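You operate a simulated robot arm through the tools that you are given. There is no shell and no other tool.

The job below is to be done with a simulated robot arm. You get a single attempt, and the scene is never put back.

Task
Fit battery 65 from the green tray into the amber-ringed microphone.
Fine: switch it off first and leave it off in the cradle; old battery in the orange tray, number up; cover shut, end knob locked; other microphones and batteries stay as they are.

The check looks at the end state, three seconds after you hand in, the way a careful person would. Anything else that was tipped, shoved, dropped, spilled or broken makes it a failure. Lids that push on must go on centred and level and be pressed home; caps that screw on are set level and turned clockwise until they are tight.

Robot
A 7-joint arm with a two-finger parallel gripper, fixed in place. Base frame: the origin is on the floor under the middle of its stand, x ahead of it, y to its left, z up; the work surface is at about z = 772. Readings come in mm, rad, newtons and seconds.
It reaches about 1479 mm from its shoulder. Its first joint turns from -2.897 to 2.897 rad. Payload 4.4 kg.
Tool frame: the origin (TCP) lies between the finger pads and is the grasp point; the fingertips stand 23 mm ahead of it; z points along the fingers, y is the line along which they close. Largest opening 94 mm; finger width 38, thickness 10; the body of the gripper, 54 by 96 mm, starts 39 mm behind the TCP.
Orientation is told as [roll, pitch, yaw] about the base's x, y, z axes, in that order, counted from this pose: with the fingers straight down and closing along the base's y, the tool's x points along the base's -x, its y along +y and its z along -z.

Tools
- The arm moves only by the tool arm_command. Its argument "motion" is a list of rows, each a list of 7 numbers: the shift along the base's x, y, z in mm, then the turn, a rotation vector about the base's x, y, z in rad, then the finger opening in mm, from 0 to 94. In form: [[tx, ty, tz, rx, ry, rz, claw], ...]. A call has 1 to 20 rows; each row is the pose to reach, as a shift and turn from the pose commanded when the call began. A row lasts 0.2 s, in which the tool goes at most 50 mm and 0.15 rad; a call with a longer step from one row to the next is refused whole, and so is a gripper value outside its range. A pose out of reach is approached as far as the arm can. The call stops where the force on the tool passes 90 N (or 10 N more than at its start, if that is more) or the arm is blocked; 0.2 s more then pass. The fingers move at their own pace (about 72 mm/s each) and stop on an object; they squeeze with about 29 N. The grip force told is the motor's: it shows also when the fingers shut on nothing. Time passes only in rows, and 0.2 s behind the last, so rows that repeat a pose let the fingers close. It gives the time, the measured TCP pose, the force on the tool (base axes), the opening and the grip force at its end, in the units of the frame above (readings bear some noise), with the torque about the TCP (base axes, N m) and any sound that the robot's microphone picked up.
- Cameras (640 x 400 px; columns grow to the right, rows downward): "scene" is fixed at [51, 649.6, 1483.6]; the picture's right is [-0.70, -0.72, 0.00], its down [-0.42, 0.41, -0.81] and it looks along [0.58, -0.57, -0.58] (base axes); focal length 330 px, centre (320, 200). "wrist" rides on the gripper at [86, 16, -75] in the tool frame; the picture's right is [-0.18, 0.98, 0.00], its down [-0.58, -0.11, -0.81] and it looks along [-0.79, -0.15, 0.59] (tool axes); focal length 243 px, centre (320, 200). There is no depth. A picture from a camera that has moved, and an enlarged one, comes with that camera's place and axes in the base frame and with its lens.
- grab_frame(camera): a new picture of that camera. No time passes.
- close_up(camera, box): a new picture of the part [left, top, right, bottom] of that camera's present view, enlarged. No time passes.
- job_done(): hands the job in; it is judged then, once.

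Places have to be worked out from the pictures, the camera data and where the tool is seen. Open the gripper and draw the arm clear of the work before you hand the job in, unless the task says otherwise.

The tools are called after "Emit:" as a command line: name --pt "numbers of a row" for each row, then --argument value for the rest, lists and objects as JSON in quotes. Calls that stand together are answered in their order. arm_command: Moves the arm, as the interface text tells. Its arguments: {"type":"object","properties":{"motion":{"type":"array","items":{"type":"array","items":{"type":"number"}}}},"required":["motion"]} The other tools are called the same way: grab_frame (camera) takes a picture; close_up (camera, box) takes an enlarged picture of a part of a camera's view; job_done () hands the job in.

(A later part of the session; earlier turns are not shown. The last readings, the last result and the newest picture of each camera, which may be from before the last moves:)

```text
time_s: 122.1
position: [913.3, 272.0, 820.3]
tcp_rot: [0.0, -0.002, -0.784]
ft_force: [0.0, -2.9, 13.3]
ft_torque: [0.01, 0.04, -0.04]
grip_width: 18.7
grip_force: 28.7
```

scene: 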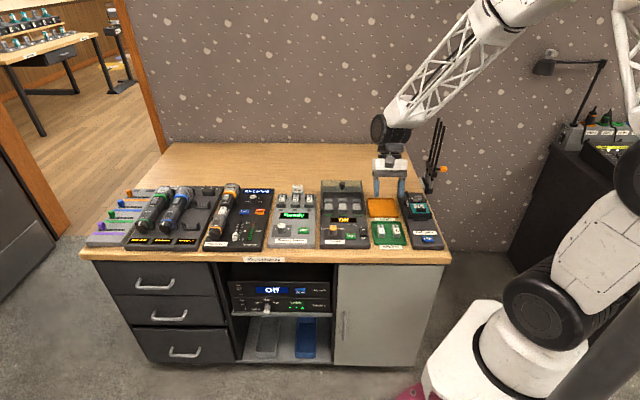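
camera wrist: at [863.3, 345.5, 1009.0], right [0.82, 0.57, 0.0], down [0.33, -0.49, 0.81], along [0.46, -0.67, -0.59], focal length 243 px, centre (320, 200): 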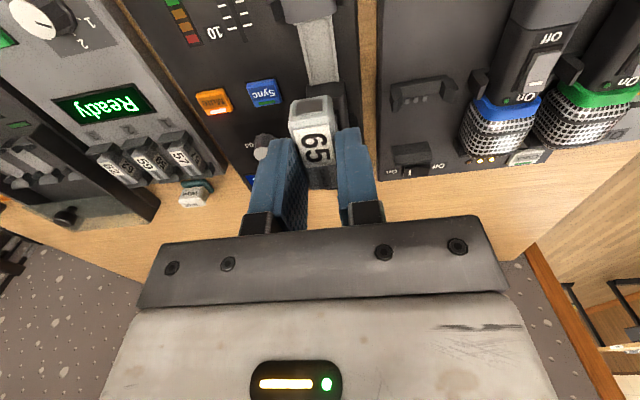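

Contact (13 N): the battery is at the bottom of the bay. I ease off and open the fingers, then rise.

Emit:
arm_command --pt "0 0 0.5 0 0 0 10" --pt "0 0 0.6 0 0 0 20" --pt "0 0 0.6 0 0 0 24" --pt "0 0 0.6 0 0 0 30" --pt "0 0 0.6 0 0 0 32" --pt "0 0 10 0 0 0 32" --pt "0 0 30 0 0 0 32" --pt "0 0 60 0 0 0 32" --pt "0 0 60 0 0 0 32"

Emit:
close_up --camera "wrist" --box '[260, 20, 380, 150]'

Emit:
close_up --camera "scene" --box '[210, 190, 250, 225]'

```text
time_s: 124.1
position: [914.7, 271.5, 880.2]
tcp_rot: [-0.001, 0.0, -0.786]
ft_force: [-0.9, 0.0, 0.3]
ft_torque: [0.03, -0.04, -0.01]
grip_width: 32.3
grip_force: 0.0
```

```text
3.08 times, centred on (320, 85) of wrist
camera zoom: at [865.4, 344.1, 953.6], right [0.82, 0.57, 0.0], down [0.34, -0.49, 0.81], along [0.46, -0.67, -0.59], focal length 746 px, centre (320, 554)
```

zoom: 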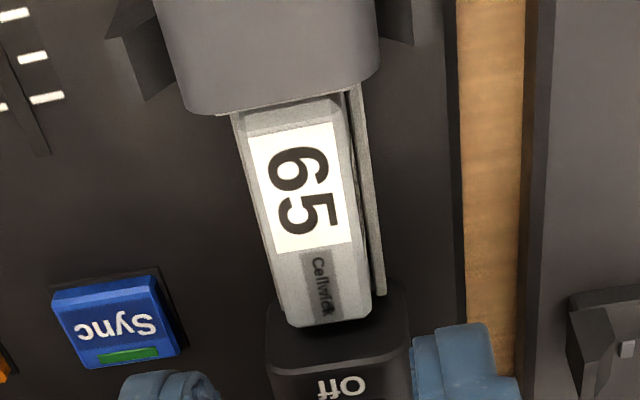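

```text
11.43 times, centred on (230, 208) of scene
camera zoom: at [51.0, 649.6, 1483.6], right [-0.7, -0.72, 0.0], down [-0.42, 0.41, -0.81], along [0.58, -0.57, -0.58], focal length 3776 px, centre (1349, 114)
```

zoom: 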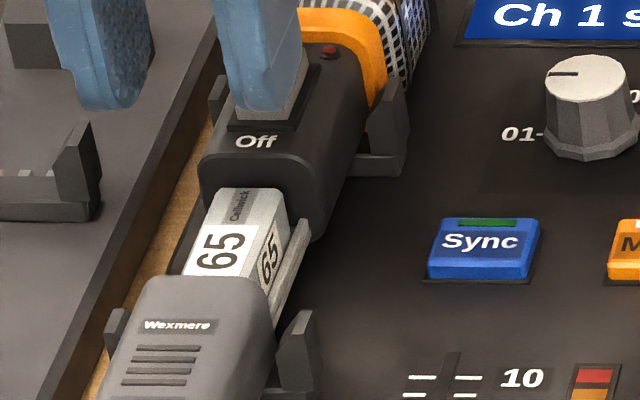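

Emit:
close_up --camera "scene" --box '[210, 195, 250, 225]'

Emit:
close_up --camera "wrist" --box '[295, 45, 345, 130]'

```text
13.33 times, centred on (230, 210) of scene
camera zoom: at [51.0, 649.6, 1483.6], right [-0.7, -0.72, 0.0], down [-0.42, 0.41, -0.81], along [0.58, -0.57, -0.58], focal length 4406 px, centre (1520, 67)
```

zoom: 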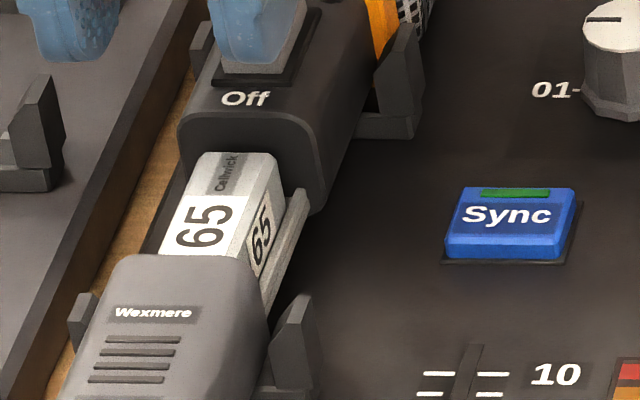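

```text
4.71 times, centred on (320, 88) of wrist
camera zoom: at [865.4, 344.1, 953.6], right [0.82, 0.57, 0.0], down [0.34, -0.49, 0.81], along [0.46, -0.67, -0.59], focal length 1142 px, centre (320, 729)
```

zoom: 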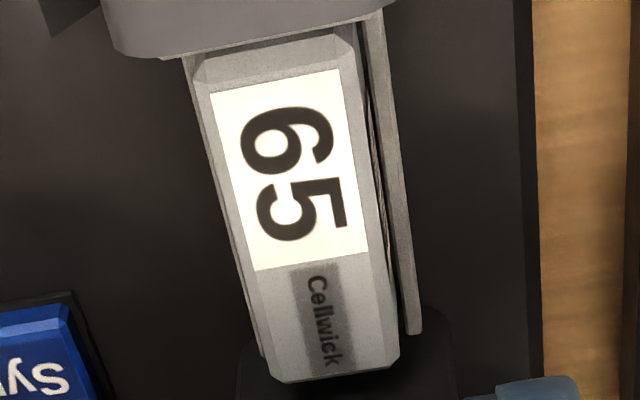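

Battery 65 sits exactly as 22 did: number toward the knob, "Cellwick" toward the head, fully down. Now I go to the knob to close the cover: move to the standoff with a 0.5 rad lean to the left, fingers 46 mm open.

Emit:
arm_command --pt "0 0 20 0 0 0 40" --pt "-12 24 30 -0.0707 0.0707 0 46" --pt "-24 48 30 -0.1414 0.1414 0 46" --pt "-37 72 30 -0.2121 0.2121 0 46" --pt "-49 96 20 -0.2828 0.2828 0 46" --pt "-61.2 120.2 5 -0.354 0.354 0 46" --pt "-61.2 120.2 0 -0.354 0.354 0 46" --pt "-61.2 120.2 0 -0.354 0.354 0 46"

Emit:
grab_frame --camera "wrist"

Emit:
close_up --camera "wrist" --box '[240, 60, 400, 200]'

```text
time_s: 125.9
position: [851.3, 392.6, 880.2]
tcp_rot: [-0.503, 0.0, -0.787]
ft_force: [-0.2, -1.2, 0.5]
ft_torque: [0.02, 0.02, -0.01]
grip_width: 46.0
grip_force: 0.0
```

```text
taken
camera wrist: at [825.5, 488.8, 938.4], right [0.74, 0.48, -0.47], down [0.62, -0.2, 0.76], along [0.27, -0.85, -0.45], focal length 243 px, centre (320, 200)
```

wrist: 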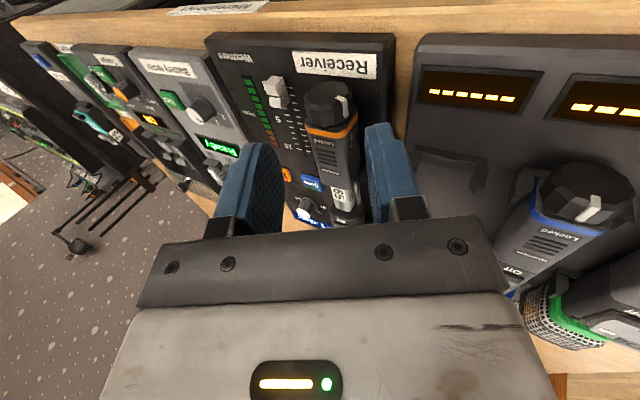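

```text
2.86 times, centred on (320, 130) of wrist
camera zoom: at [825.5, 488.8, 938.4], right [0.74, 0.48, -0.47], down [0.62, -0.2, 0.76], along [0.27, -0.85, -0.45], focal length 693 px, centre (320, 400)
```

zoom: 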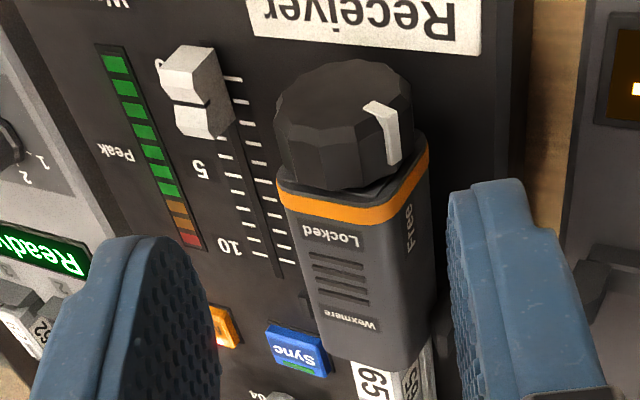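

The knob is actually at u≈335–348 (cover open ~57 mm). I align the standoff and advance part of the way to the knob.

Emit:
arm_command --pt "5 -2.8 0 0 0 0 46" --pt "10 -5.6 0 0 0 0 46" --pt "3.8 -11.8 -16 0 0 0 46" --pt "-2.4 -18 -32 0 0 0 46" --pt "-8.6 -24.2 -48.3 0 0 0 46" --pt "-8.6 -24.2 -48.3 0 0 0 46"

Emit:
close_up --camera "wrist" --box '[220, 60, 420, 220]'

```text
time_s: 127.3
position: [842.2, 367.3, 831.2]
tcp_rot: [-0.502, 0.0, -0.786]
ft_force: [-0.1, -0.4, -0.3]
ft_torque: [0.0, -0.03, 0.0]
grip_width: 46.1
grip_force: 0.0
```

```text
2.50 times, centred on (320, 140) of wrist
camera zoom: at [817.9, 463.9, 888.9], right [0.74, 0.48, -0.47], down [0.62, -0.2, 0.76], along [0.27, -0.85, -0.45], focal length 606 px, centre (320, 350)
```

zoom: 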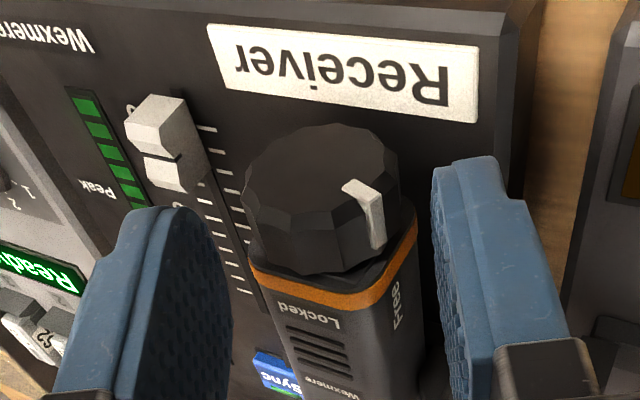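

Centring is good. I advance the final 20 mm and check before closing.

Emit:
arm_command --pt "-2.4 -2.4 -6 0 0 0 46" --pt "-4.8 -4.8 -12 0 0 0 46" --pt "-7 -7 -17.4 0 0 0 46" --pt "-7 -7 -17.4 0 0 0 46"

Emit:
close_up --camera "wrist" --box '[220, 60, 420, 220]'

```text
time_s: 128.3
position: [835.6, 359.5, 814.8]
tcp_rot: [-0.503, -0.002, -0.787]
ft_force: [1.3, -0.4, 2.0]
ft_torque: [0.02, -0.02, 0.0]
grip_width: 47.1
grip_force: 0.3
```

```text
2.50 times, centred on (320, 140) of wrist
camera zoom: at [810.7, 455.8, 872.0], right [0.74, 0.48, -0.47], down [0.62, -0.2, 0.76], along [0.27, -0.85, -0.45], focal length 606 px, centre (320, 350)
```

zoom: 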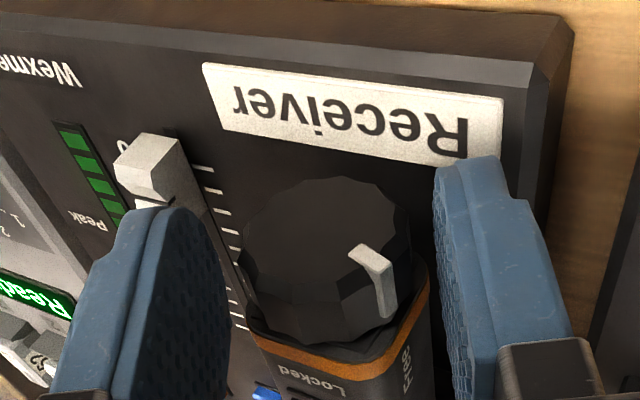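

A slight contact shows (finger pushed 1 mm, 2 N). I check from the scene camera before closing.

Emit:
close_up --camera "scene" --box '[180, 195, 260, 255]'

Emit:
grab_frame --camera "wrist"

```text
6.67 times, centred on (220, 225) of scene
camera zoom: at [51.0, 649.6, 1483.6], right [-0.7, -0.72, 0.0], down [-0.42, 0.41, -0.81], along [0.58, -0.57, -0.58], focal length 2203 px, centre (987, 33)
```

zoom: 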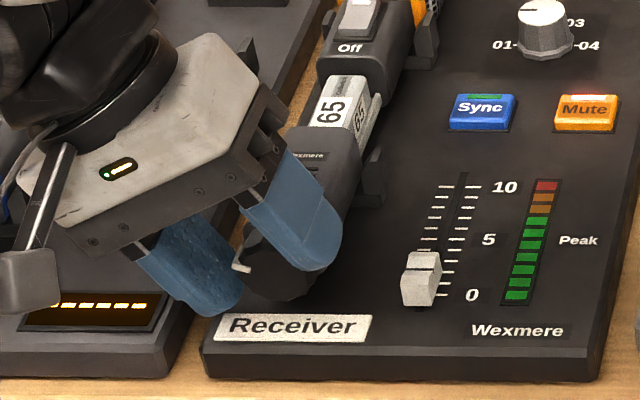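

```text
taken
camera wrist: at [810.7, 455.8, 872.0], right [0.74, 0.48, -0.47], down [0.62, -0.2, 0.76], along [0.27, -0.85, -0.45], focal length 243 px, centre (320, 200)
```

wrist: 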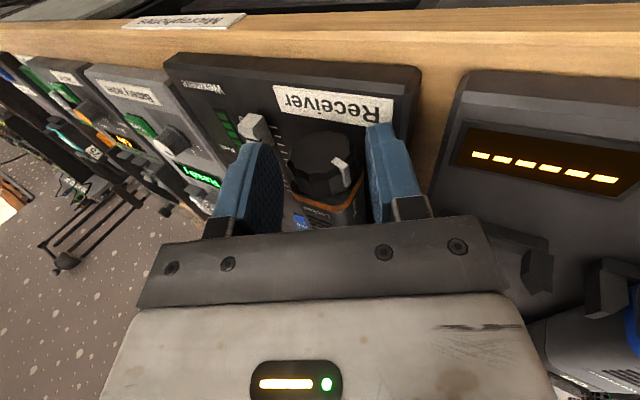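

The lower finger is close to the panel edge; closing moves it away from there. I close on the knob.

Emit:
arm_command --pt "0 0 0.5 0 0 0 42" --pt "0 0 0.5 0 0 0 36" --pt "0 0 0.5 0 0 0 30" --pt "0 0 0.5 0 0 0 30"

Emit:
close_up --camera "wrist" --box '[220, 60, 420, 220]'

Emit:
close_up --camera "scene" --box '[180, 195, 260, 255]'

```text
time_s: 129.3
position: [836.6, 359.6, 815.8]
tcp_rot: [-0.501, 0.001, -0.785]
ft_force: [0.1, 2.5, 17.3]
ft_torque: [-0.48, -0.86, 0.13]
grip_width: 44.3
grip_force: 28.4
```

```text
2.50 times, centred on (320, 140) of wrist
camera zoom: at [811.1, 455.7, 873.3], right [0.74, 0.48, -0.47], down [0.62, -0.2, 0.76], along [0.27, -0.85, -0.45], focal length 606 px, centre (320, 350)
```

zoom: 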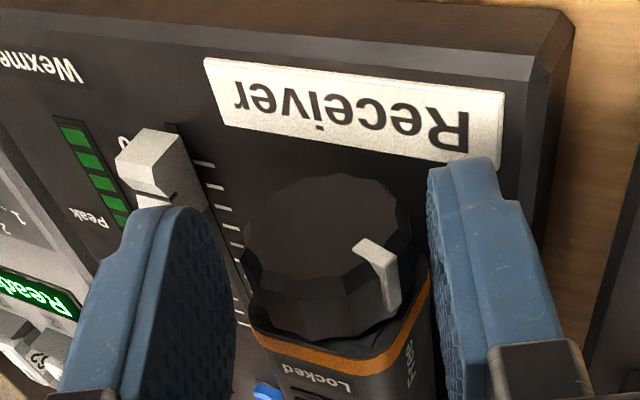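

```text
6.67 times, centred on (220, 225) of scene
camera zoom: at [51.0, 649.6, 1483.6], right [-0.7, -0.72, 0.0], down [-0.42, 0.41, -0.81], along [0.58, -0.57, -0.58], focal length 2203 px, centre (987, 33)
```

zoom: 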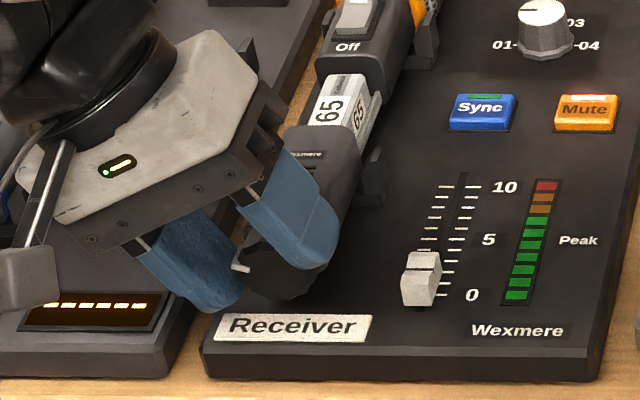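

The fingers were stopped at 44 mm by the ring's corners just behind the knob, so I am about 4–5 mm too deep along the axis. I open, back off 5 mm toward the front and close again.

Emit:
arm_command --pt "0 0 0 0 0 0 46" --pt "0 0 0 0 0 0 47" --pt "-1.8 1.8 0 0 0 0 47" --pt "-3.7 3.7 0 0 0 0 46" --pt "-3.7 3.7 0 0 0 0 46"

Emit:
arm_command --pt "0 0 0 0 0 0 40" --pt "0 0 0 0 0 0 34" --pt "0 0 0 0 0 0 30" --pt "0 0 0 0 0 0 30"

Emit:
close_up --camera "wrist" --box '[220, 60, 420, 220]'

```text
time_s: 130.5
position: [831.8, 362.9, 814.4]
tcp_rot: [-0.504, 0.002, -0.785]
ft_force: [-0.8, 0.0, 0.2]
ft_torque: [0.0, 0.0, 0.01]
grip_width: 45.9
grip_force: 0.0
```

```text
time_s: 131.5
position: [832.5, 363.4, 814.6]
tcp_rot: [-0.502, 0.0, -0.786]
ft_force: [0.5, 0.0, -0.3]
ft_torque: [0.1, -0.04, 0.07]
grip_width: 35.0
grip_force: 28.7
```

```text
2.50 times, centred on (320, 140) of wrist
camera zoom: at [807.1, 459.5, 871.8], right [0.74, 0.48, -0.47], down [0.62, -0.2, 0.76], along [0.27, -0.85, -0.45], focal length 606 px, centre (320, 350)
```

zoom: 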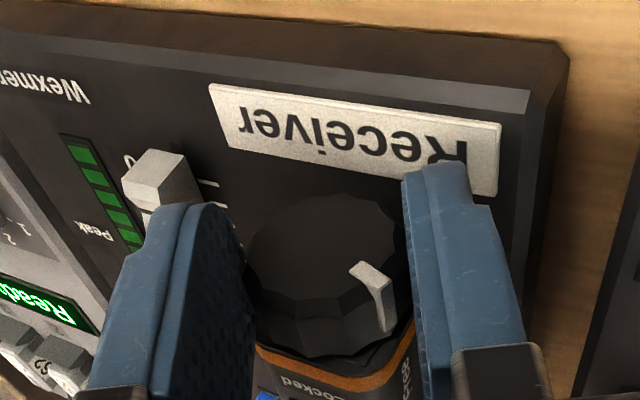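

The knob is gripped cleanly now (35 mm). I push the cover back along the axis in small steps, watching the force.

Emit:
arm_command --pt "1.4 -1.4 0 0 0 0 30" --pt "2.8 -2.8 0 0 0 0 30" --pt "4.2 -4.2 0 0 0 0 30" --pt "5.6 -5.6 0 0 0 0 30" --pt "7 -7 0 0 0 0 30" --pt "7 -7 0 0 0 0 30"

Emit:
close_up --camera "scene" --box '[195, 185, 265, 240]'

Emit:
close_up --camera "wrist" --box '[220, 60, 420, 220]'

```text
time_s: 132.9
position: [838.4, 356.5, 814.9]
tcp_rot: [-0.501, 0.001, -0.787]
ft_force: [0.7, 0.9, 2.7]
ft_torque: [0.05, -0.09, 0.07]
grip_width: 35.1
grip_force: 28.9
```

```text
7.27 times, centred on (230, 212) of scene
camera zoom: at [51.0, 649.6, 1483.6], right [-0.7, -0.72, 0.0], down [-0.42, 0.41, -0.81], along [0.58, -0.57, -0.58], focal length 2403 px, centre (974, 109)
```

zoom: 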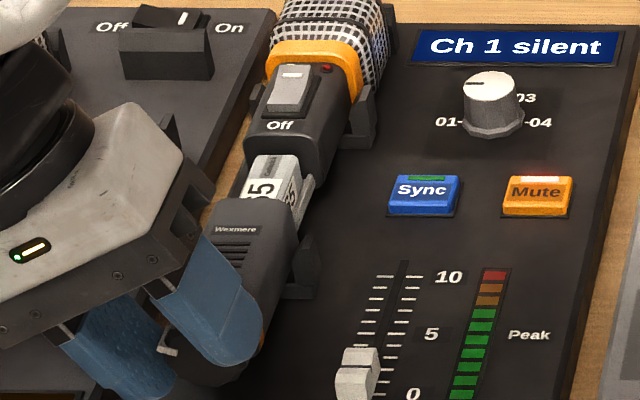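

```text
2.50 times, centred on (320, 140) of wrist
camera zoom: at [814.2, 453.0, 871.7], right [0.74, 0.48, -0.47], down [0.62, -0.2, 0.76], along [0.27, -0.85, -0.45], focal length 606 px, centre (320, 350)
```

zoom: 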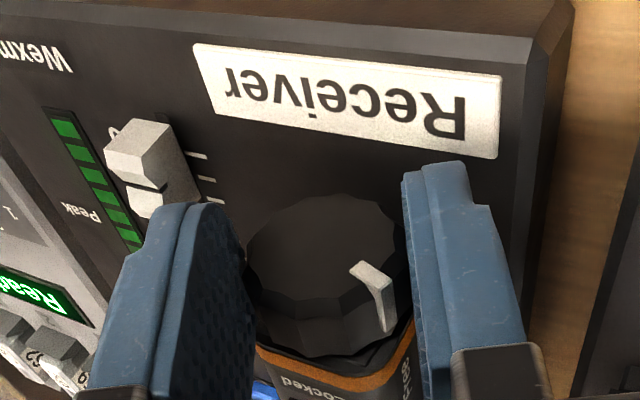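

The cover slides smoothly over battery 65. I push another 20 mm.

Emit:
arm_command --pt "1.8 -1.8 0 0 0 0 30" --pt "3.6 -3.6 0 0 0 0 30" --pt "5.4 -5.4 0 0 0 0 30" --pt "7.2 -7.2 0 0 0 0 30" --pt "9 -9 0 0 0 0 30" --pt "10.8 -10.8 0 0 0 0 30" --pt "12.6 -12.6 0 0 0 0 30" --pt "14.1 -14.1 0 0 0 0 30" --pt "14.1 -14.1 0 0 0 0 30"

Emit:
close_up --camera "scene" --box '[195, 185, 265, 240]'

```text
time_s: 134.9
position: [854.1, 344.4, 814.9]
tcp_rot: [-0.504, 0.001, -0.786]
ft_force: [-1.2, -0.4, 1.0]
ft_torque: [0.14, 0.05, -0.06]
grip_width: 34.8
grip_force: 29.3
```

```text
7.27 times, centred on (230, 212) of scene
camera zoom: at [51.0, 649.6, 1483.6], right [-0.7, -0.72, 0.0], down [-0.42, 0.41, -0.81], along [0.58, -0.57, -0.58], focal length 2403 px, centre (974, 109)
```

zoom: 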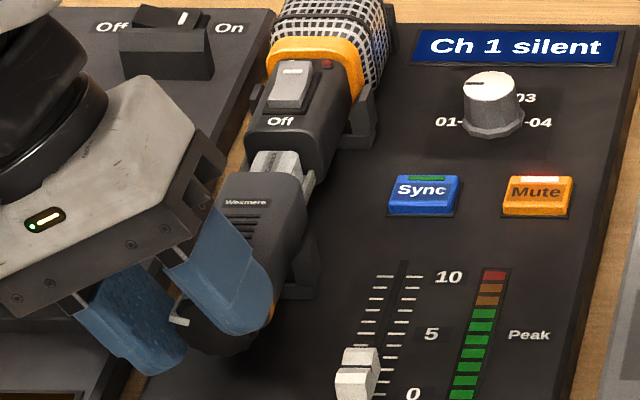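

Emit:
arm_command --pt "1.8 -1.8 0 0 0 0 30" --pt "3.6 -3.6 0 0 0 0 30" --pt "5.4 -5.4 0 0 0 0 30" --pt "7.2 -7.2 0 0 0 0 30" --pt "9 -9 0 0 0 0 30" --pt "10.8 -10.8 0 0 0 0 30" --pt "12.6 -12.6 0 0 0 0 30" --pt "14.1 -14.1 0 0 0 0 30" --pt "14.1 -14.1 0 0 0 0 30"

Emit:
close_up --camera "scene" --box '[195, 185, 265, 240]'

Emit:
close_up --camera "wrist" --box '[220, 60, 420, 220]'

```text
time_s: 136.9
position: [867.8, 329.8, 815.9]
tcp_rot: [-0.503, 0.0, -0.786]
ft_force: [0.3, 0.3, -0.3]
ft_torque: [0.35, 0.36, -0.01]
grip_width: 34.9
grip_force: 28.9
```

```text
7.27 times, centred on (230, 212) of scene
camera zoom: at [51.0, 649.6, 1483.6], right [-0.7, -0.72, 0.0], down [-0.42, 0.41, -0.81], along [0.58, -0.57, -0.58], focal length 2403 px, centre (974, 109)
```

zoom: 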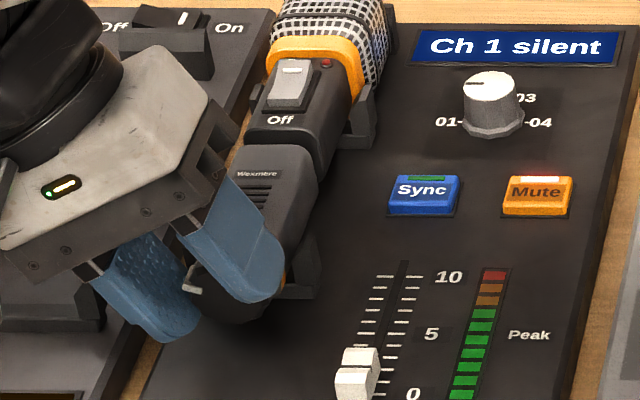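

```text
2.50 times, centred on (320, 140) of wrist
camera zoom: at [842.3, 425.0, 873.0], right [0.74, 0.48, -0.47], down [0.62, -0.2, 0.76], along [0.27, -0.85, -0.45], focal length 606 px, centre (320, 350)
```

zoom: 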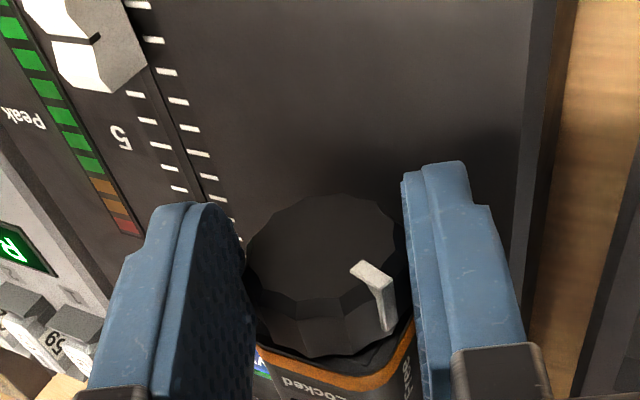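

The cover is nearly closed, but "Off" moved slightly to the rear, so the mic may be sliding a few mm in its cradle. I look closely at the seam and the rear cradle.

Emit:
close_up --camera "scene" --box '[215, 175, 255, 215]'

Emit:
close_up --camera "scene" --box '[210, 195, 250, 225]'

```text
10.00 times, centred on (235, 195) of scene
camera zoom: at [51.0, 649.6, 1483.6], right [-0.7, -0.72, 0.0], down [-0.42, 0.41, -0.81], along [0.58, -0.57, -0.58], focal length 3304 px, centre (1170, 250)
```

zoom: 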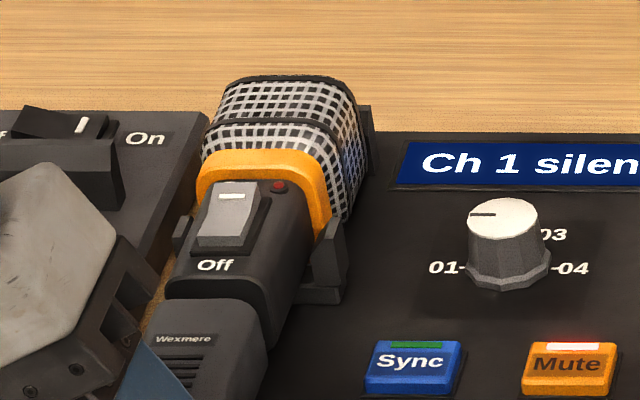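

```text
13.33 times, centred on (230, 210) of scene
camera zoom: at [51.0, 649.6, 1483.6], right [-0.7, -0.72, 0.0], down [-0.42, 0.41, -0.81], along [0.58, -0.57, -0.58], focal length 4406 px, centre (1520, 67)
```

zoom: 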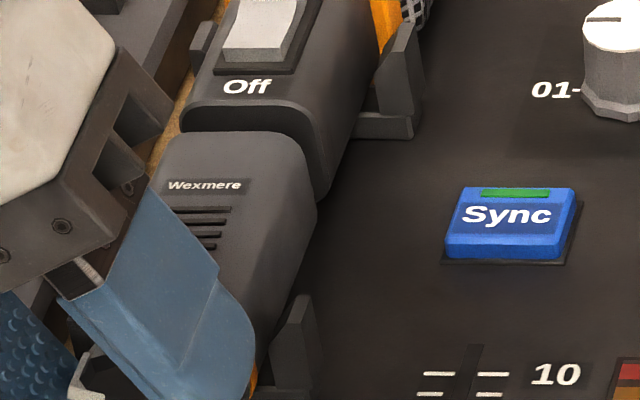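

Emit:
arm_command --pt "1.4 -1.4 0 0 0 0 30" --pt "2.8 -2.8 0 0 0 0 30" --pt "3.5 -3.5 0 0 0 0 30" --pt "3.5 -3.5 0 0 0 0 30"

Emit:
close_up --camera "scene" --box '[215, 175, 255, 215]'

Emit:
close_up --camera "scene" --box '[210, 195, 250, 225]'

```text
time_s: 137.9
position: [871.2, 325.6, 815.6]
tcp_rot: [-0.501, 0.001, -0.786]
ft_force: [1.3, 1.0, 3.4]
ft_torque: [-0.4, -0.61, 0.23]
grip_width: 34.7
grip_force: 29.3
```

```text
10.00 times, centred on (235, 195) of scene
camera zoom: at [51.0, 649.6, 1483.6], right [-0.7, -0.72, 0.0], down [-0.42, 0.41, -0.81], along [0.58, -0.57, -0.58], focal length 3304 px, centre (1170, 250)
```

zoom: 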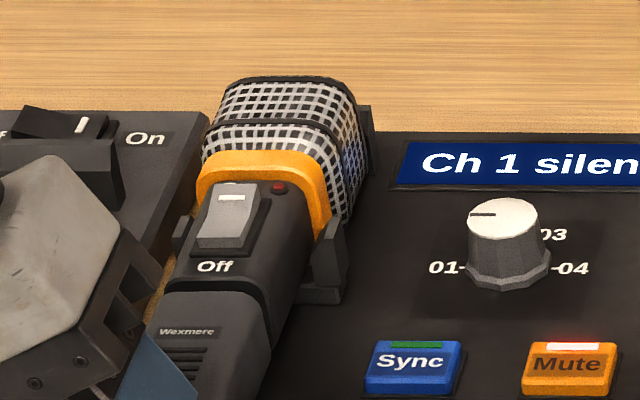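

```text
13.33 times, centred on (230, 210) of scene
camera zoom: at [51.0, 649.6, 1483.6], right [-0.7, -0.72, 0.0], down [-0.42, 0.41, -0.81], along [0.58, -0.57, -0.58], focal length 4406 px, centre (1520, 67)
```

zoom: 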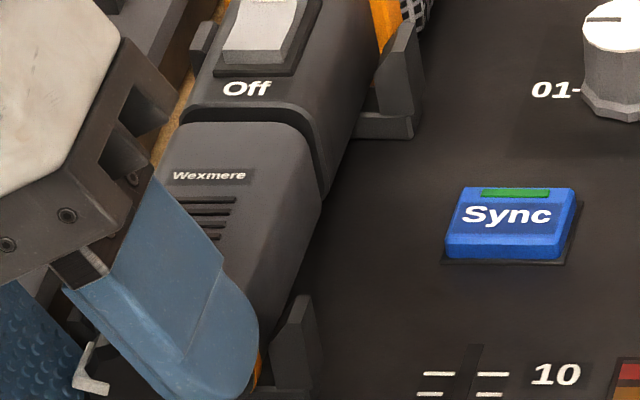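

Emit:
arm_command --pt "1.1 -1.1 0 0 0 0 30" --pt "2.1 -2.1 0 0 0 0 30" --pt "2.8 -2.8 0 0 0 0 30" --pt "2.8 -2.8 0 0 0 0 30"

Emit:
close_up --camera "scene" --box '[210, 195, 250, 225]'

Emit:
close_up --camera "wrist" --box '[220, 60, 420, 220]'

```text
time_s: 138.9
position: [873.9, 321.7, 813.7]
tcp_rot: [-0.502, 0.001, -0.786]
ft_force: [-4.1, 1.9, 13.9]
ft_torque: [-0.03, -0.19, -0.08]
grip_width: 35.0
grip_force: 29.0
```

```text
13.33 times, centred on (230, 210) of scene
camera zoom: at [51.0, 649.6, 1483.6], right [-0.7, -0.72, 0.0], down [-0.42, 0.41, -0.81], along [0.58, -0.57, -0.58], focal length 4406 px, centre (1520, 67)
```

zoom: 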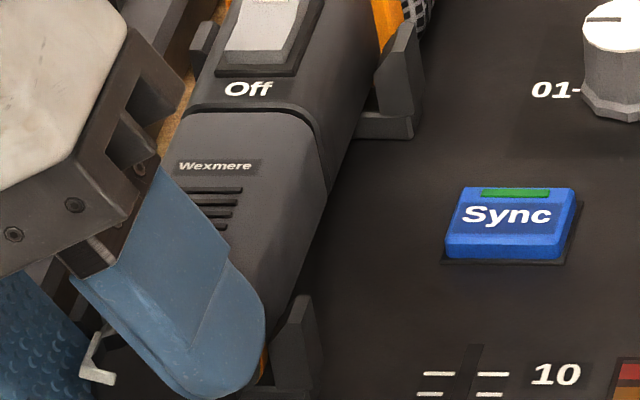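

```text
2.50 times, centred on (320, 140) of wrist
camera zoom: at [848.8, 418.5, 871.8], right [0.74, 0.48, -0.47], down [0.62, -0.2, 0.76], along [0.27, -0.85, -0.45], focal length 606 px, centre (320, 350)
```

zoom: 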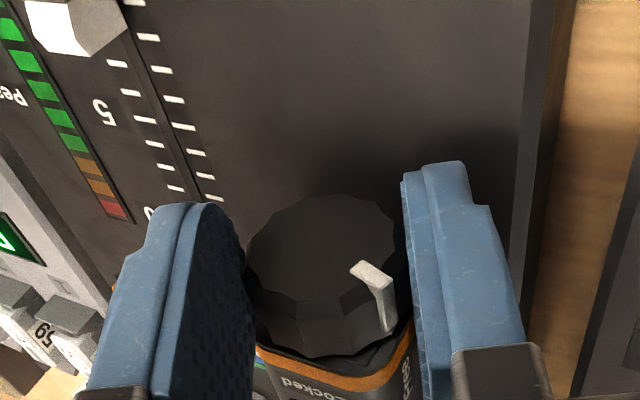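

Only a thin gap remains; I push further in 1 mm steps.

Emit:
arm_command --pt "0.7 -0.7 0 0 0 0 30" --pt "1.4 -1.4 0 0 0 0 30" --pt "2.1 -2.1 0 0 0 0 30" --pt "2.1 -2.1 0 0 0 0 30"

Emit:
close_up --camera "scene" --box '[210, 195, 250, 225]'

Emit:
close_up --camera "scene" --box '[215, 175, 255, 215]'

```text
time_s: 139.9
position: [874.4, 319.8, 815.3]
tcp_rot: [-0.503, 0.002, -0.787]
ft_force: [-1.9, 2.7, 5.2]
ft_torque: [0.11, -0.08, 0.04]
grip_width: 35.0
grip_force: 29.6
```

```text
13.33 times, centred on (230, 210) of scene
camera zoom: at [51.0, 649.6, 1483.6], right [-0.7, -0.72, 0.0], down [-0.42, 0.41, -0.81], along [0.58, -0.57, -0.58], focal length 4406 px, centre (1520, 67)
```

zoom: 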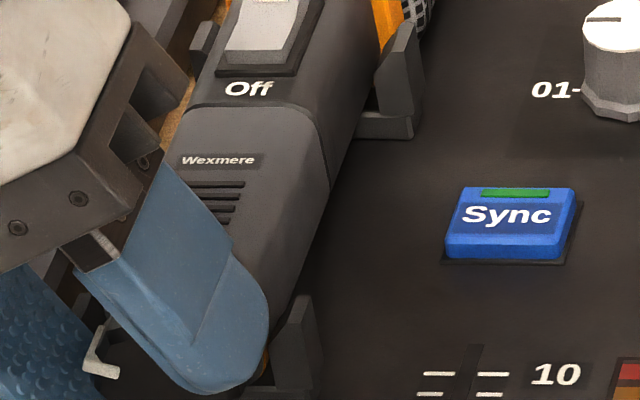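

```text
10.00 times, centred on (235, 195) of scene
camera zoom: at [51.0, 649.6, 1483.6], right [-0.7, -0.72, 0.0], down [-0.42, 0.41, -0.81], along [0.58, -0.57, -0.58], focal length 3304 px, centre (1170, 250)
```

zoom: 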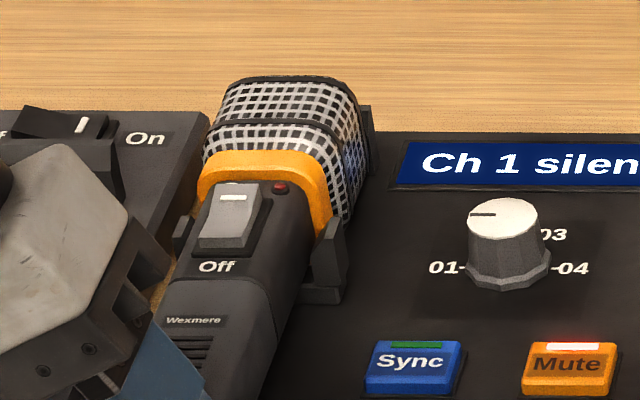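

Emit:
arm_command --pt "0.7 -0.7 0 0 0 0 30" --pt "1.4 -1.4 0 0 0 0 30" --pt "1.4 -1.4 0 0 0 0 30"

Emit:
close_up --camera "scene" --box '[210, 195, 250, 225]'

Emit:
close_up --camera "scene" --box '[215, 175, 255, 215]'

```text
time_s: 140.7
position: [877.6, 318.9, 815.2]
tcp_rot: [-0.504, -0.002, -0.785]
ft_force: [-14.2, 15.8, 5.9]
ft_torque: [0.28, 0.06, -0.19]
grip_width: 35.1
grip_force: 29.1
```

```text
13.33 times, centred on (230, 210) of scene
camera zoom: at [51.0, 649.6, 1483.6], right [-0.7, -0.72, 0.0], down [-0.42, 0.41, -0.81], along [0.58, -0.57, -0.58], focal length 4406 px, centre (1520, 67)
```

zoom: 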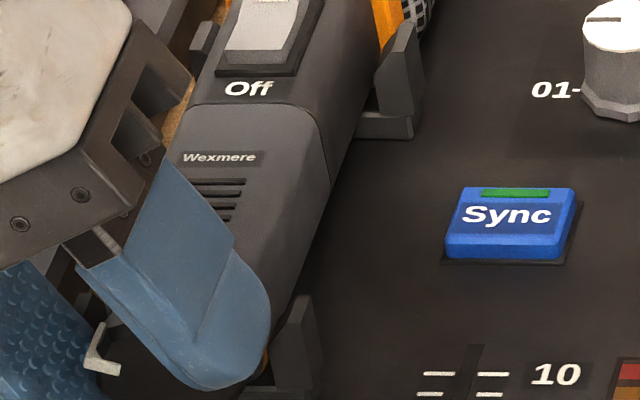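

```text
10.00 times, centred on (235, 195) of scene
camera zoom: at [51.0, 649.6, 1483.6], right [-0.7, -0.72, 0.0], down [-0.42, 0.41, -0.81], along [0.58, -0.57, -0.58], focal length 3304 px, centre (1170, 250)
```

zoom: 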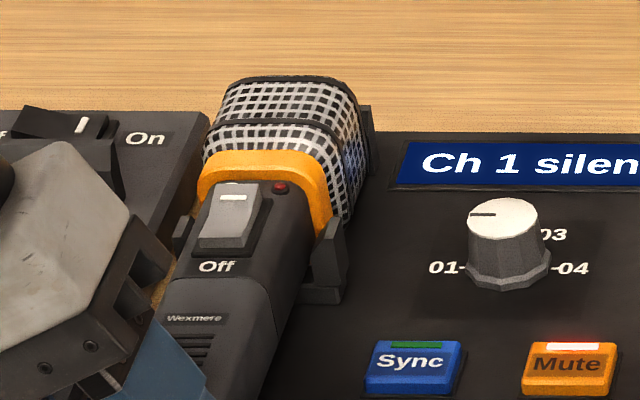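

The cover is shut (seam closed, 21 N resistance, "Wexmere"–"Off" spacing as at the start). To keep the finger edges clear of the cradle arms while turning, I re-grip the knob 3.5 mm further forward.

Emit:
arm_command --pt "-0.7 0.7 0 0 0 0 30" --pt "-0.7 0.7 0 0 0 0 38" --pt "-0.7 0.7 0 0 0 0 42" --pt "-1.8 1.8 0 0 0 0 42" --pt "-3.2 3.2 0 0 0 0 42" --pt "-3.2 3.2 0 0 0 0 36" --pt "-3.2 3.2 0 0 0 0 30" --pt "-3.2 3.2 0 0 0 0 30"

Emit:
close_up --camera "wrist" --box '[220, 60, 420, 220]'

Emit:
close_up --camera "scene" --box '[210, 195, 250, 225]'

```text
time_s: 142.5
position: [872.6, 322.7, 815.6]
tcp_rot: [-0.504, 0.0, -0.786]
ft_force: [-0.3, -0.1, 1.1]
ft_torque: [0.07, 0.05, -0.04]
grip_width: 35.1
grip_force: 29.2
```

```text
2.50 times, centred on (320, 140) of wrist
camera zoom: at [848.2, 418.6, 872.1], right [0.74, 0.48, -0.47], down [0.62, -0.2, 0.76], along [0.27, -0.85, -0.45], focal length 606 px, centre (320, 350)
```

zoom: 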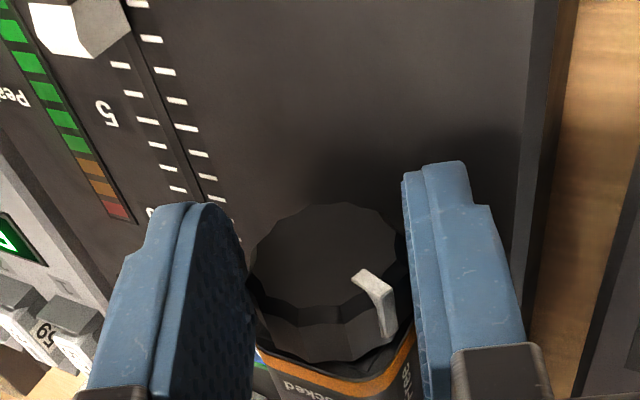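

```text
13.33 times, centred on (230, 210) of scene
camera zoom: at [51.0, 649.6, 1483.6], right [-0.7, -0.72, 0.0], down [-0.42, 0.41, -0.81], along [0.58, -0.57, -0.58], focal length 4406 px, centre (1520, 67)
```

zoom: 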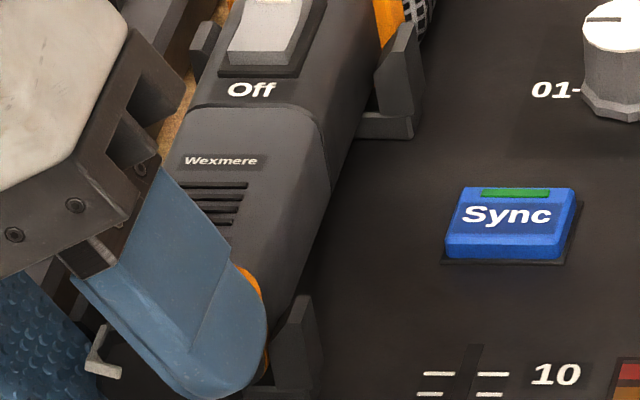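

A tiny gap reappeared; I push 2 mm forward again with this grip before turning.

Emit:
arm_command --pt "0.7 -0.7 0 0 0 0 30" --pt "1.4 -1.4 0 0 0 0 30" --pt "1.4 -1.4 0 0 0 0 30"

Emit:
close_up --camera "scene" --box '[210, 195, 250, 225]'

```text
time_s: 143.3
position: [876.2, 321.3, 815.2]
tcp_rot: [-0.502, 0.001, -0.784]
ft_force: [-11.7, 15.0, 1.2]
ft_torque: [0.44, 0.23, -0.16]
grip_width: 35.1
grip_force: 28.2
```

```text
13.33 times, centred on (230, 210) of scene
camera zoom: at [51.0, 649.6, 1483.6], right [-0.7, -0.72, 0.0], down [-0.42, 0.41, -0.81], along [0.58, -0.57, -0.58], focal length 4406 px, centre (1520, 67)
```

zoom: 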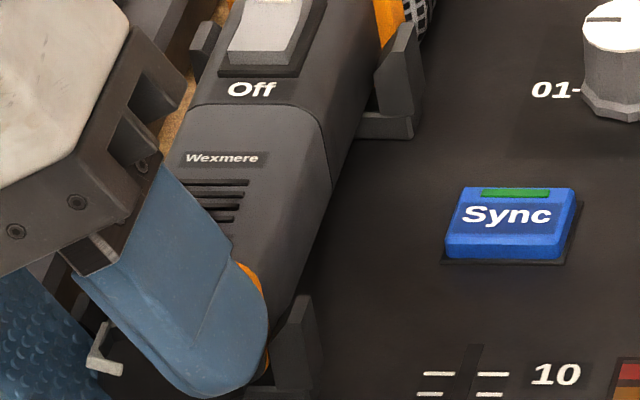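

The cover is pressed shut (19 N). Keeping that push, I turn the knob clockwise (toward "Locked").

Emit:
arm_command --pt "-1.15 -1.15 0.78 0.0707 -0.0707 0 30" --pt "-2.34 -2.34 1.4 0.1414 -0.1414 0 30" --pt "-3.57 -3.57 1.85 0.2121 -0.2121 0 30" --pt "-4.83 -4.83 2.11 0.2828 -0.2828 0 30" --pt "-4.83 -4.83 2.11 0.2828 -0.2828 0 30"

Emit:
close_up --camera "wrist" --box '[220, 60, 420, 220]'

Emit:
close_up --camera "scene" --box '[205, 190, 255, 230]'

```text
time_s: 144.5
position: [869.6, 315.8, 816.1]
tcp_rot: [-0.098, 0.0, -0.784]
ft_force: [-3.9, 7.5, 4.2]
ft_torque: [0.11, 0.06, 0.04]
grip_width: 34.9
grip_force: 28.2
```

```text
2.50 times, centred on (320, 140) of wrist
camera zoom: at [825.7, 393.2, 889.1], right [0.82, 0.56, -0.1], down [0.39, -0.43, 0.81], along [0.41, -0.71, -0.57], focal length 606 px, centre (320, 350)
```

zoom: 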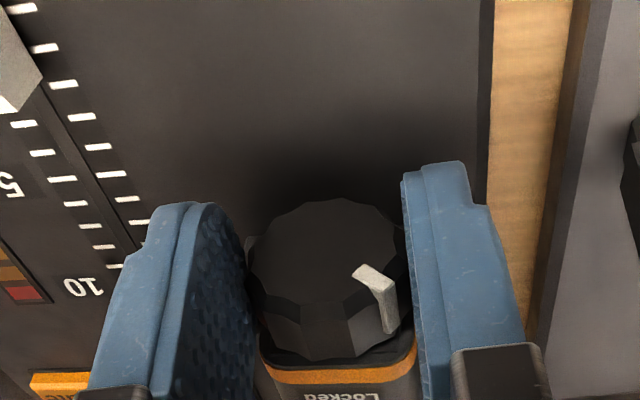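

```text
10.00 times, centred on (230, 210) of scene
camera zoom: at [51.0, 649.6, 1483.6], right [-0.7, -0.72, 0.0], down [-0.42, 0.41, -0.81], along [0.58, -0.57, -0.58], focal length 3304 px, centre (1220, 100)
```

zoom: 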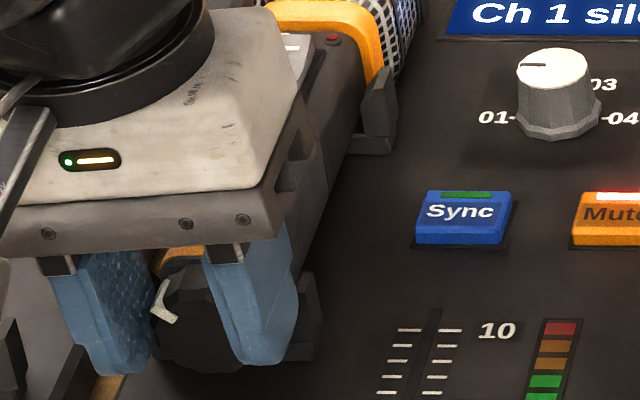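

The knob turns with the gripper. I continue clockwise to a right lean of 0.6 rad.

Emit:
arm_command --pt "-1.27 -1.27 0.09 0.0707 -0.0707 0 30" --pt "-2.54 -2.54 0 0.1414 -0.1414 0 30" --pt "-3.8 -3.8 -0.27 0.2121 -0.2121 0 30" --pt "-5.03 -5.03 -0.71 0.2828 -0.2828 0 30" --pt "-6.22 -6.22 -1.33 0.3536 -0.3536 0 30" --pt "-7.38 -7.38 -2.11 0.4243 -0.4243 0 30" --pt "-8.46 -8.46 -3.05 0.495 -0.495 0 30" --pt "-8.46 -8.46 -3.05 0.495 -0.495 0 30"

Emit:
close_up --camera "wrist" --box '[220, 60, 420, 220]'

Emit:
close_up --camera "scene" --box '[205, 190, 255, 230]'

```text
time_s: 146.3
position: [861.2, 307.2, 814.5]
tcp_rot: [0.598, 0.0, -0.785]
ft_force: [-5.0, -5.2, 3.6]
ft_torque: [-0.18, -0.02, -0.19]
grip_width: 35.1
grip_force: 29.2
```

```text
2.50 times, centred on (320, 140) of wrist
camera zoom: at [781.2, 348.2, 883.9], right [0.7, 0.44, 0.55], down [0.03, -0.8, 0.61], along [0.71, -0.41, -0.57], focal length 606 px, centre (320, 350)
```

zoom: 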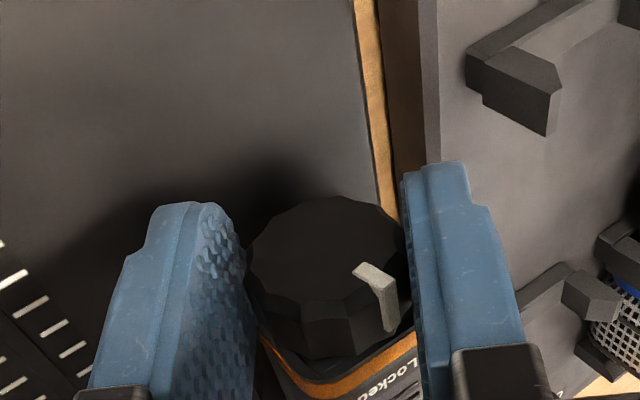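

```text
10.00 times, centred on (230, 210) of scene
camera zoom: at [51.0, 649.6, 1483.6], right [-0.7, -0.72, 0.0], down [-0.42, 0.41, -0.81], along [0.58, -0.57, -0.58], focal length 3304 px, centre (1220, 100)
```

zoom: 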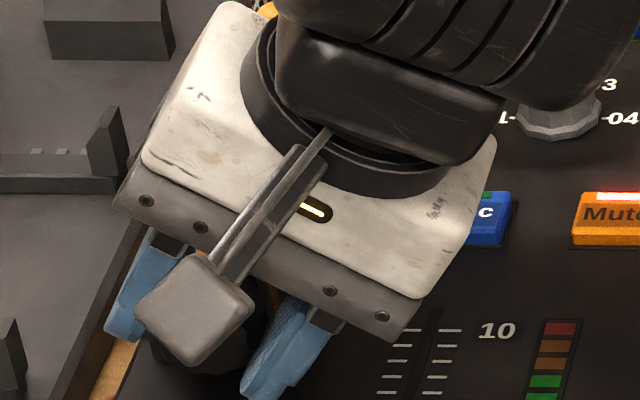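

About 15° remain. I open, roll back, re-grip and finish the turn to the stop.

Emit:
arm_command --pt "0 0 0 0 0 0 38" --pt "0 0 0 0 0 0 43" --pt "0 0 0 0 0 0 43" --pt "1.08 1.08 0.94 -0.0707 0.0707 0 43" --pt "2.23 2.23 1.72 -0.1414 0.1414 0 43" --pt "3.42 3.42 2.34 -0.2121 0.2121 0 43" --pt "4.66 4.66 2.79 -0.2828 0.2828 0 43" --pt "5.92 5.92 3.05 -0.3536 0.3536 0 43" --pt "5.92 5.92 3.05 -0.3536 0.3536 0 43"

Emit:
close_up --camera "wrist" --box '[220, 60, 420, 220]'

Emit:
close_up --camera "scene" --box '[205, 190, 255, 230]'

```text
time_s: 148.3
position: [867.6, 313.3, 817.6]
tcp_rot: [0.095, 0.001, -0.786]
ft_force: [-0.6, -0.3, -0.7]
ft_torque: [0.0, 0.02, 0.01]
grip_width: 42.9
grip_force: 0.1
```

```text
2.50 times, centred on (320, 140) of wrist
camera zoom: at [813.4, 380.6, 892.3], right [0.82, 0.56, 0.1], down [0.28, -0.54, 0.79], along [0.5, -0.62, -0.6], focal length 606 px, centre (320, 350)
```

zoom: 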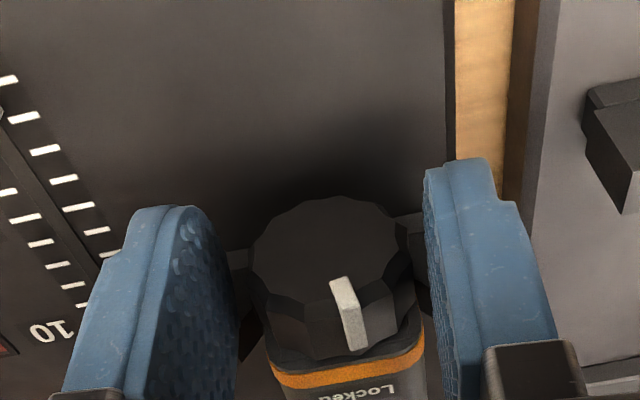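

```text
10.00 times, centred on (230, 210) of scene
camera zoom: at [51.0, 649.6, 1483.6], right [-0.7, -0.72, 0.0], down [-0.42, 0.41, -0.81], along [0.58, -0.57, -0.58], focal length 3304 px, centre (1220, 100)
```

zoom: 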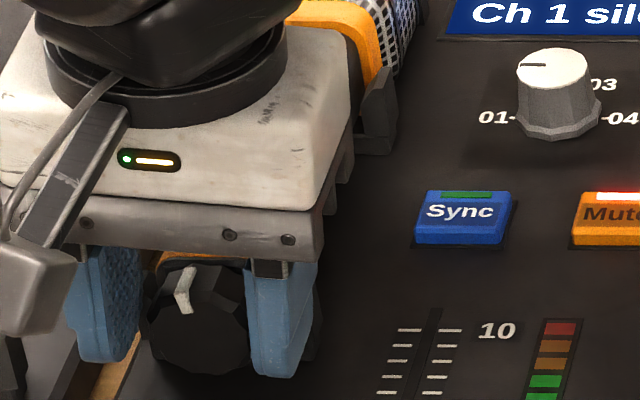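

Emit:
arm_command --pt "0 0 0 0 0 0 38" --pt "0 0 0 0 0 0 30" --pt "0 0 0 0 0 0 30" --pt "0 0 0 0 0 0 30"

Emit:
arm_command --pt "-1.25 -1.25 -0.26 0.0707 -0.0707 0 30" --pt "-2.5 -2.5 -0.71 0.1414 -0.1414 0 30" --pt "-2.5 -2.5 -0.71 0.1414 -0.1414 0 30"

Emit:
close_up --camera "wrist" --box '[220, 60, 420, 220]'

```text
time_s: 149.3
position: [868.9, 313.8, 817.1]
tcp_rot: [0.099, 0.001, -0.786]
ft_force: [-0.7, -0.7, -0.1]
ft_torque: [-0.04, -0.11, -0.02]
grip_width: 34.9
grip_force: 28.6
```

```text
time_s: 150.1
position: [865.7, 309.5, 816.3]
tcp_rot: [0.299, 0.0, -0.784]
ft_force: [-3.8, 0.4, 2.9]
ft_torque: [-0.07, 0.16, 0.0]
grip_width: 34.7
grip_force: 29.2
```

```text
2.50 times, centred on (320, 140) of wrist
camera zoom: at [800.1, 367.1, 892.0], right [0.79, 0.53, 0.29], down [0.17, -0.65, 0.74], along [0.58, -0.54, -0.61], focal length 606 px, centre (320, 350)
```

zoom: 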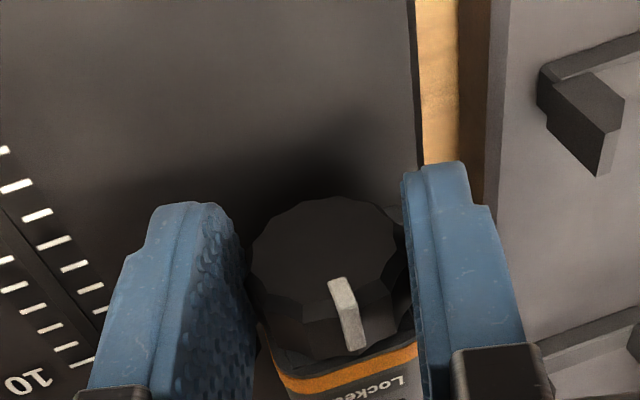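

Emit:
arm_command --pt "-0.6 -0.6 -0.3 0.0354 -0.0354 0 30" --pt "-1.2 -1.2 -0.62 0.0707 -0.0707 0 30" --pt "-1.2 -1.2 -0.62 0.0707 -0.0707 0 30"

Emit:
close_up --camera "wrist" --box '[220, 60, 420, 220]'

```text
time_s: 150.9
position: [864.2, 309.9, 815.3]
tcp_rot: [0.397, 0.0, -0.786]
ft_force: [-17.8, -4.0, 6.5]
ft_torque: [-0.29, 0.58, -0.13]
grip_width: 35.1
grip_force: 29.6
```

```text
2.50 times, centred on (320, 140) of wrist
camera zoom: at [793.6, 360.2, 890.4], right [0.77, 0.51, 0.38], down [0.12, -0.7, 0.7], along [0.63, -0.49, -0.6], focal length 606 px, centre (320, 350)
```

zoom: 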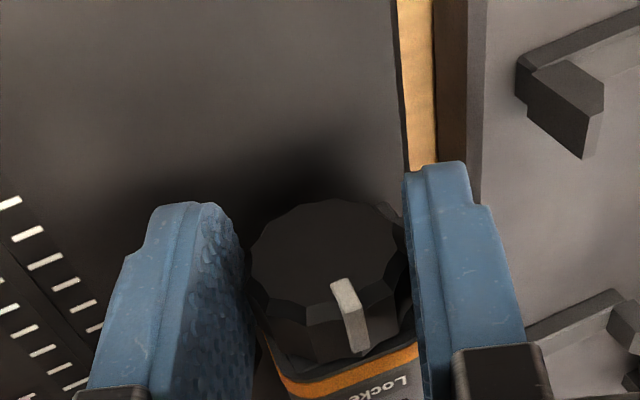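

The resisting torque shows the knob is at its stop with the mark at "Locked". I relieve the twist and gently pull the (now locked) mic back about 4 mm to its original place in the cradle, watching the force.

Emit:
arm_command --pt "0.8 0.8 0.4 -0.0424 0.0424 0 30" --pt "0.1 1.5 0.4 -0.0424 0.0424 0 30" --pt "-0.6 2.2 0.4 -0.0424 0.0424 0 30" --pt "-1.3 2.9 0.4 -0.0424 0.0424 0 30" --pt "-1.3 2.9 0.4 -0.0424 0.0424 0 30"

Emit:
close_up --camera "scene" --box '[215, 175, 255, 215]'

Emit:
close_up --camera "wrist" --box '[220, 60, 420, 220]'

```text
time_s: 152.1
position: [862.1, 312.1, 816.0]
tcp_rot: [0.339, 0.0, -0.786]
ft_force: [-0.4, -0.5, -0.9]
ft_torque: [0.33, 0.33, -0.01]
grip_width: 34.6
grip_force: 29.1
```

```text
10.00 times, centred on (235, 195) of scene
camera zoom: at [51.0, 649.6, 1483.6], right [-0.7, -0.72, 0.0], down [-0.42, 0.41, -0.81], along [0.58, -0.57, -0.58], focal length 3304 px, centre (1170, 250)
```

zoom: 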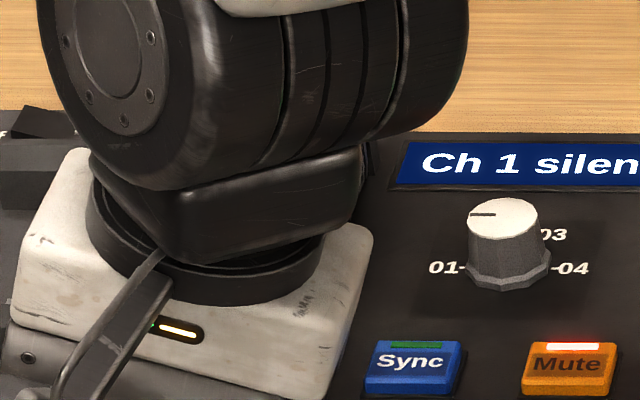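

```text
2.50 times, centred on (320, 140) of wrist
camera zoom: at [795.8, 366.6, 891.3], right [0.79, 0.53, 0.33], down [0.15, -0.67, 0.72], along [0.6, -0.52, -0.61], focal length 606 px, centre (320, 350)
```

zoom: 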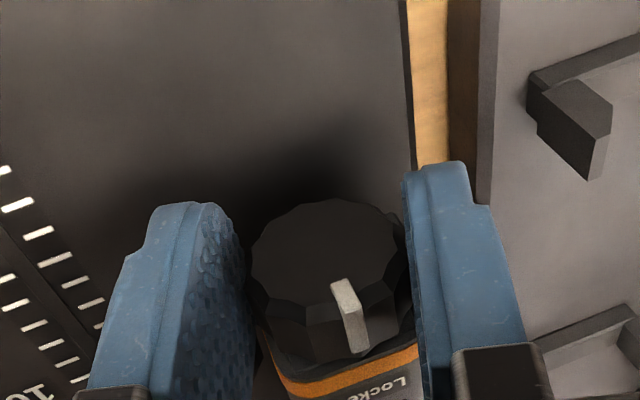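

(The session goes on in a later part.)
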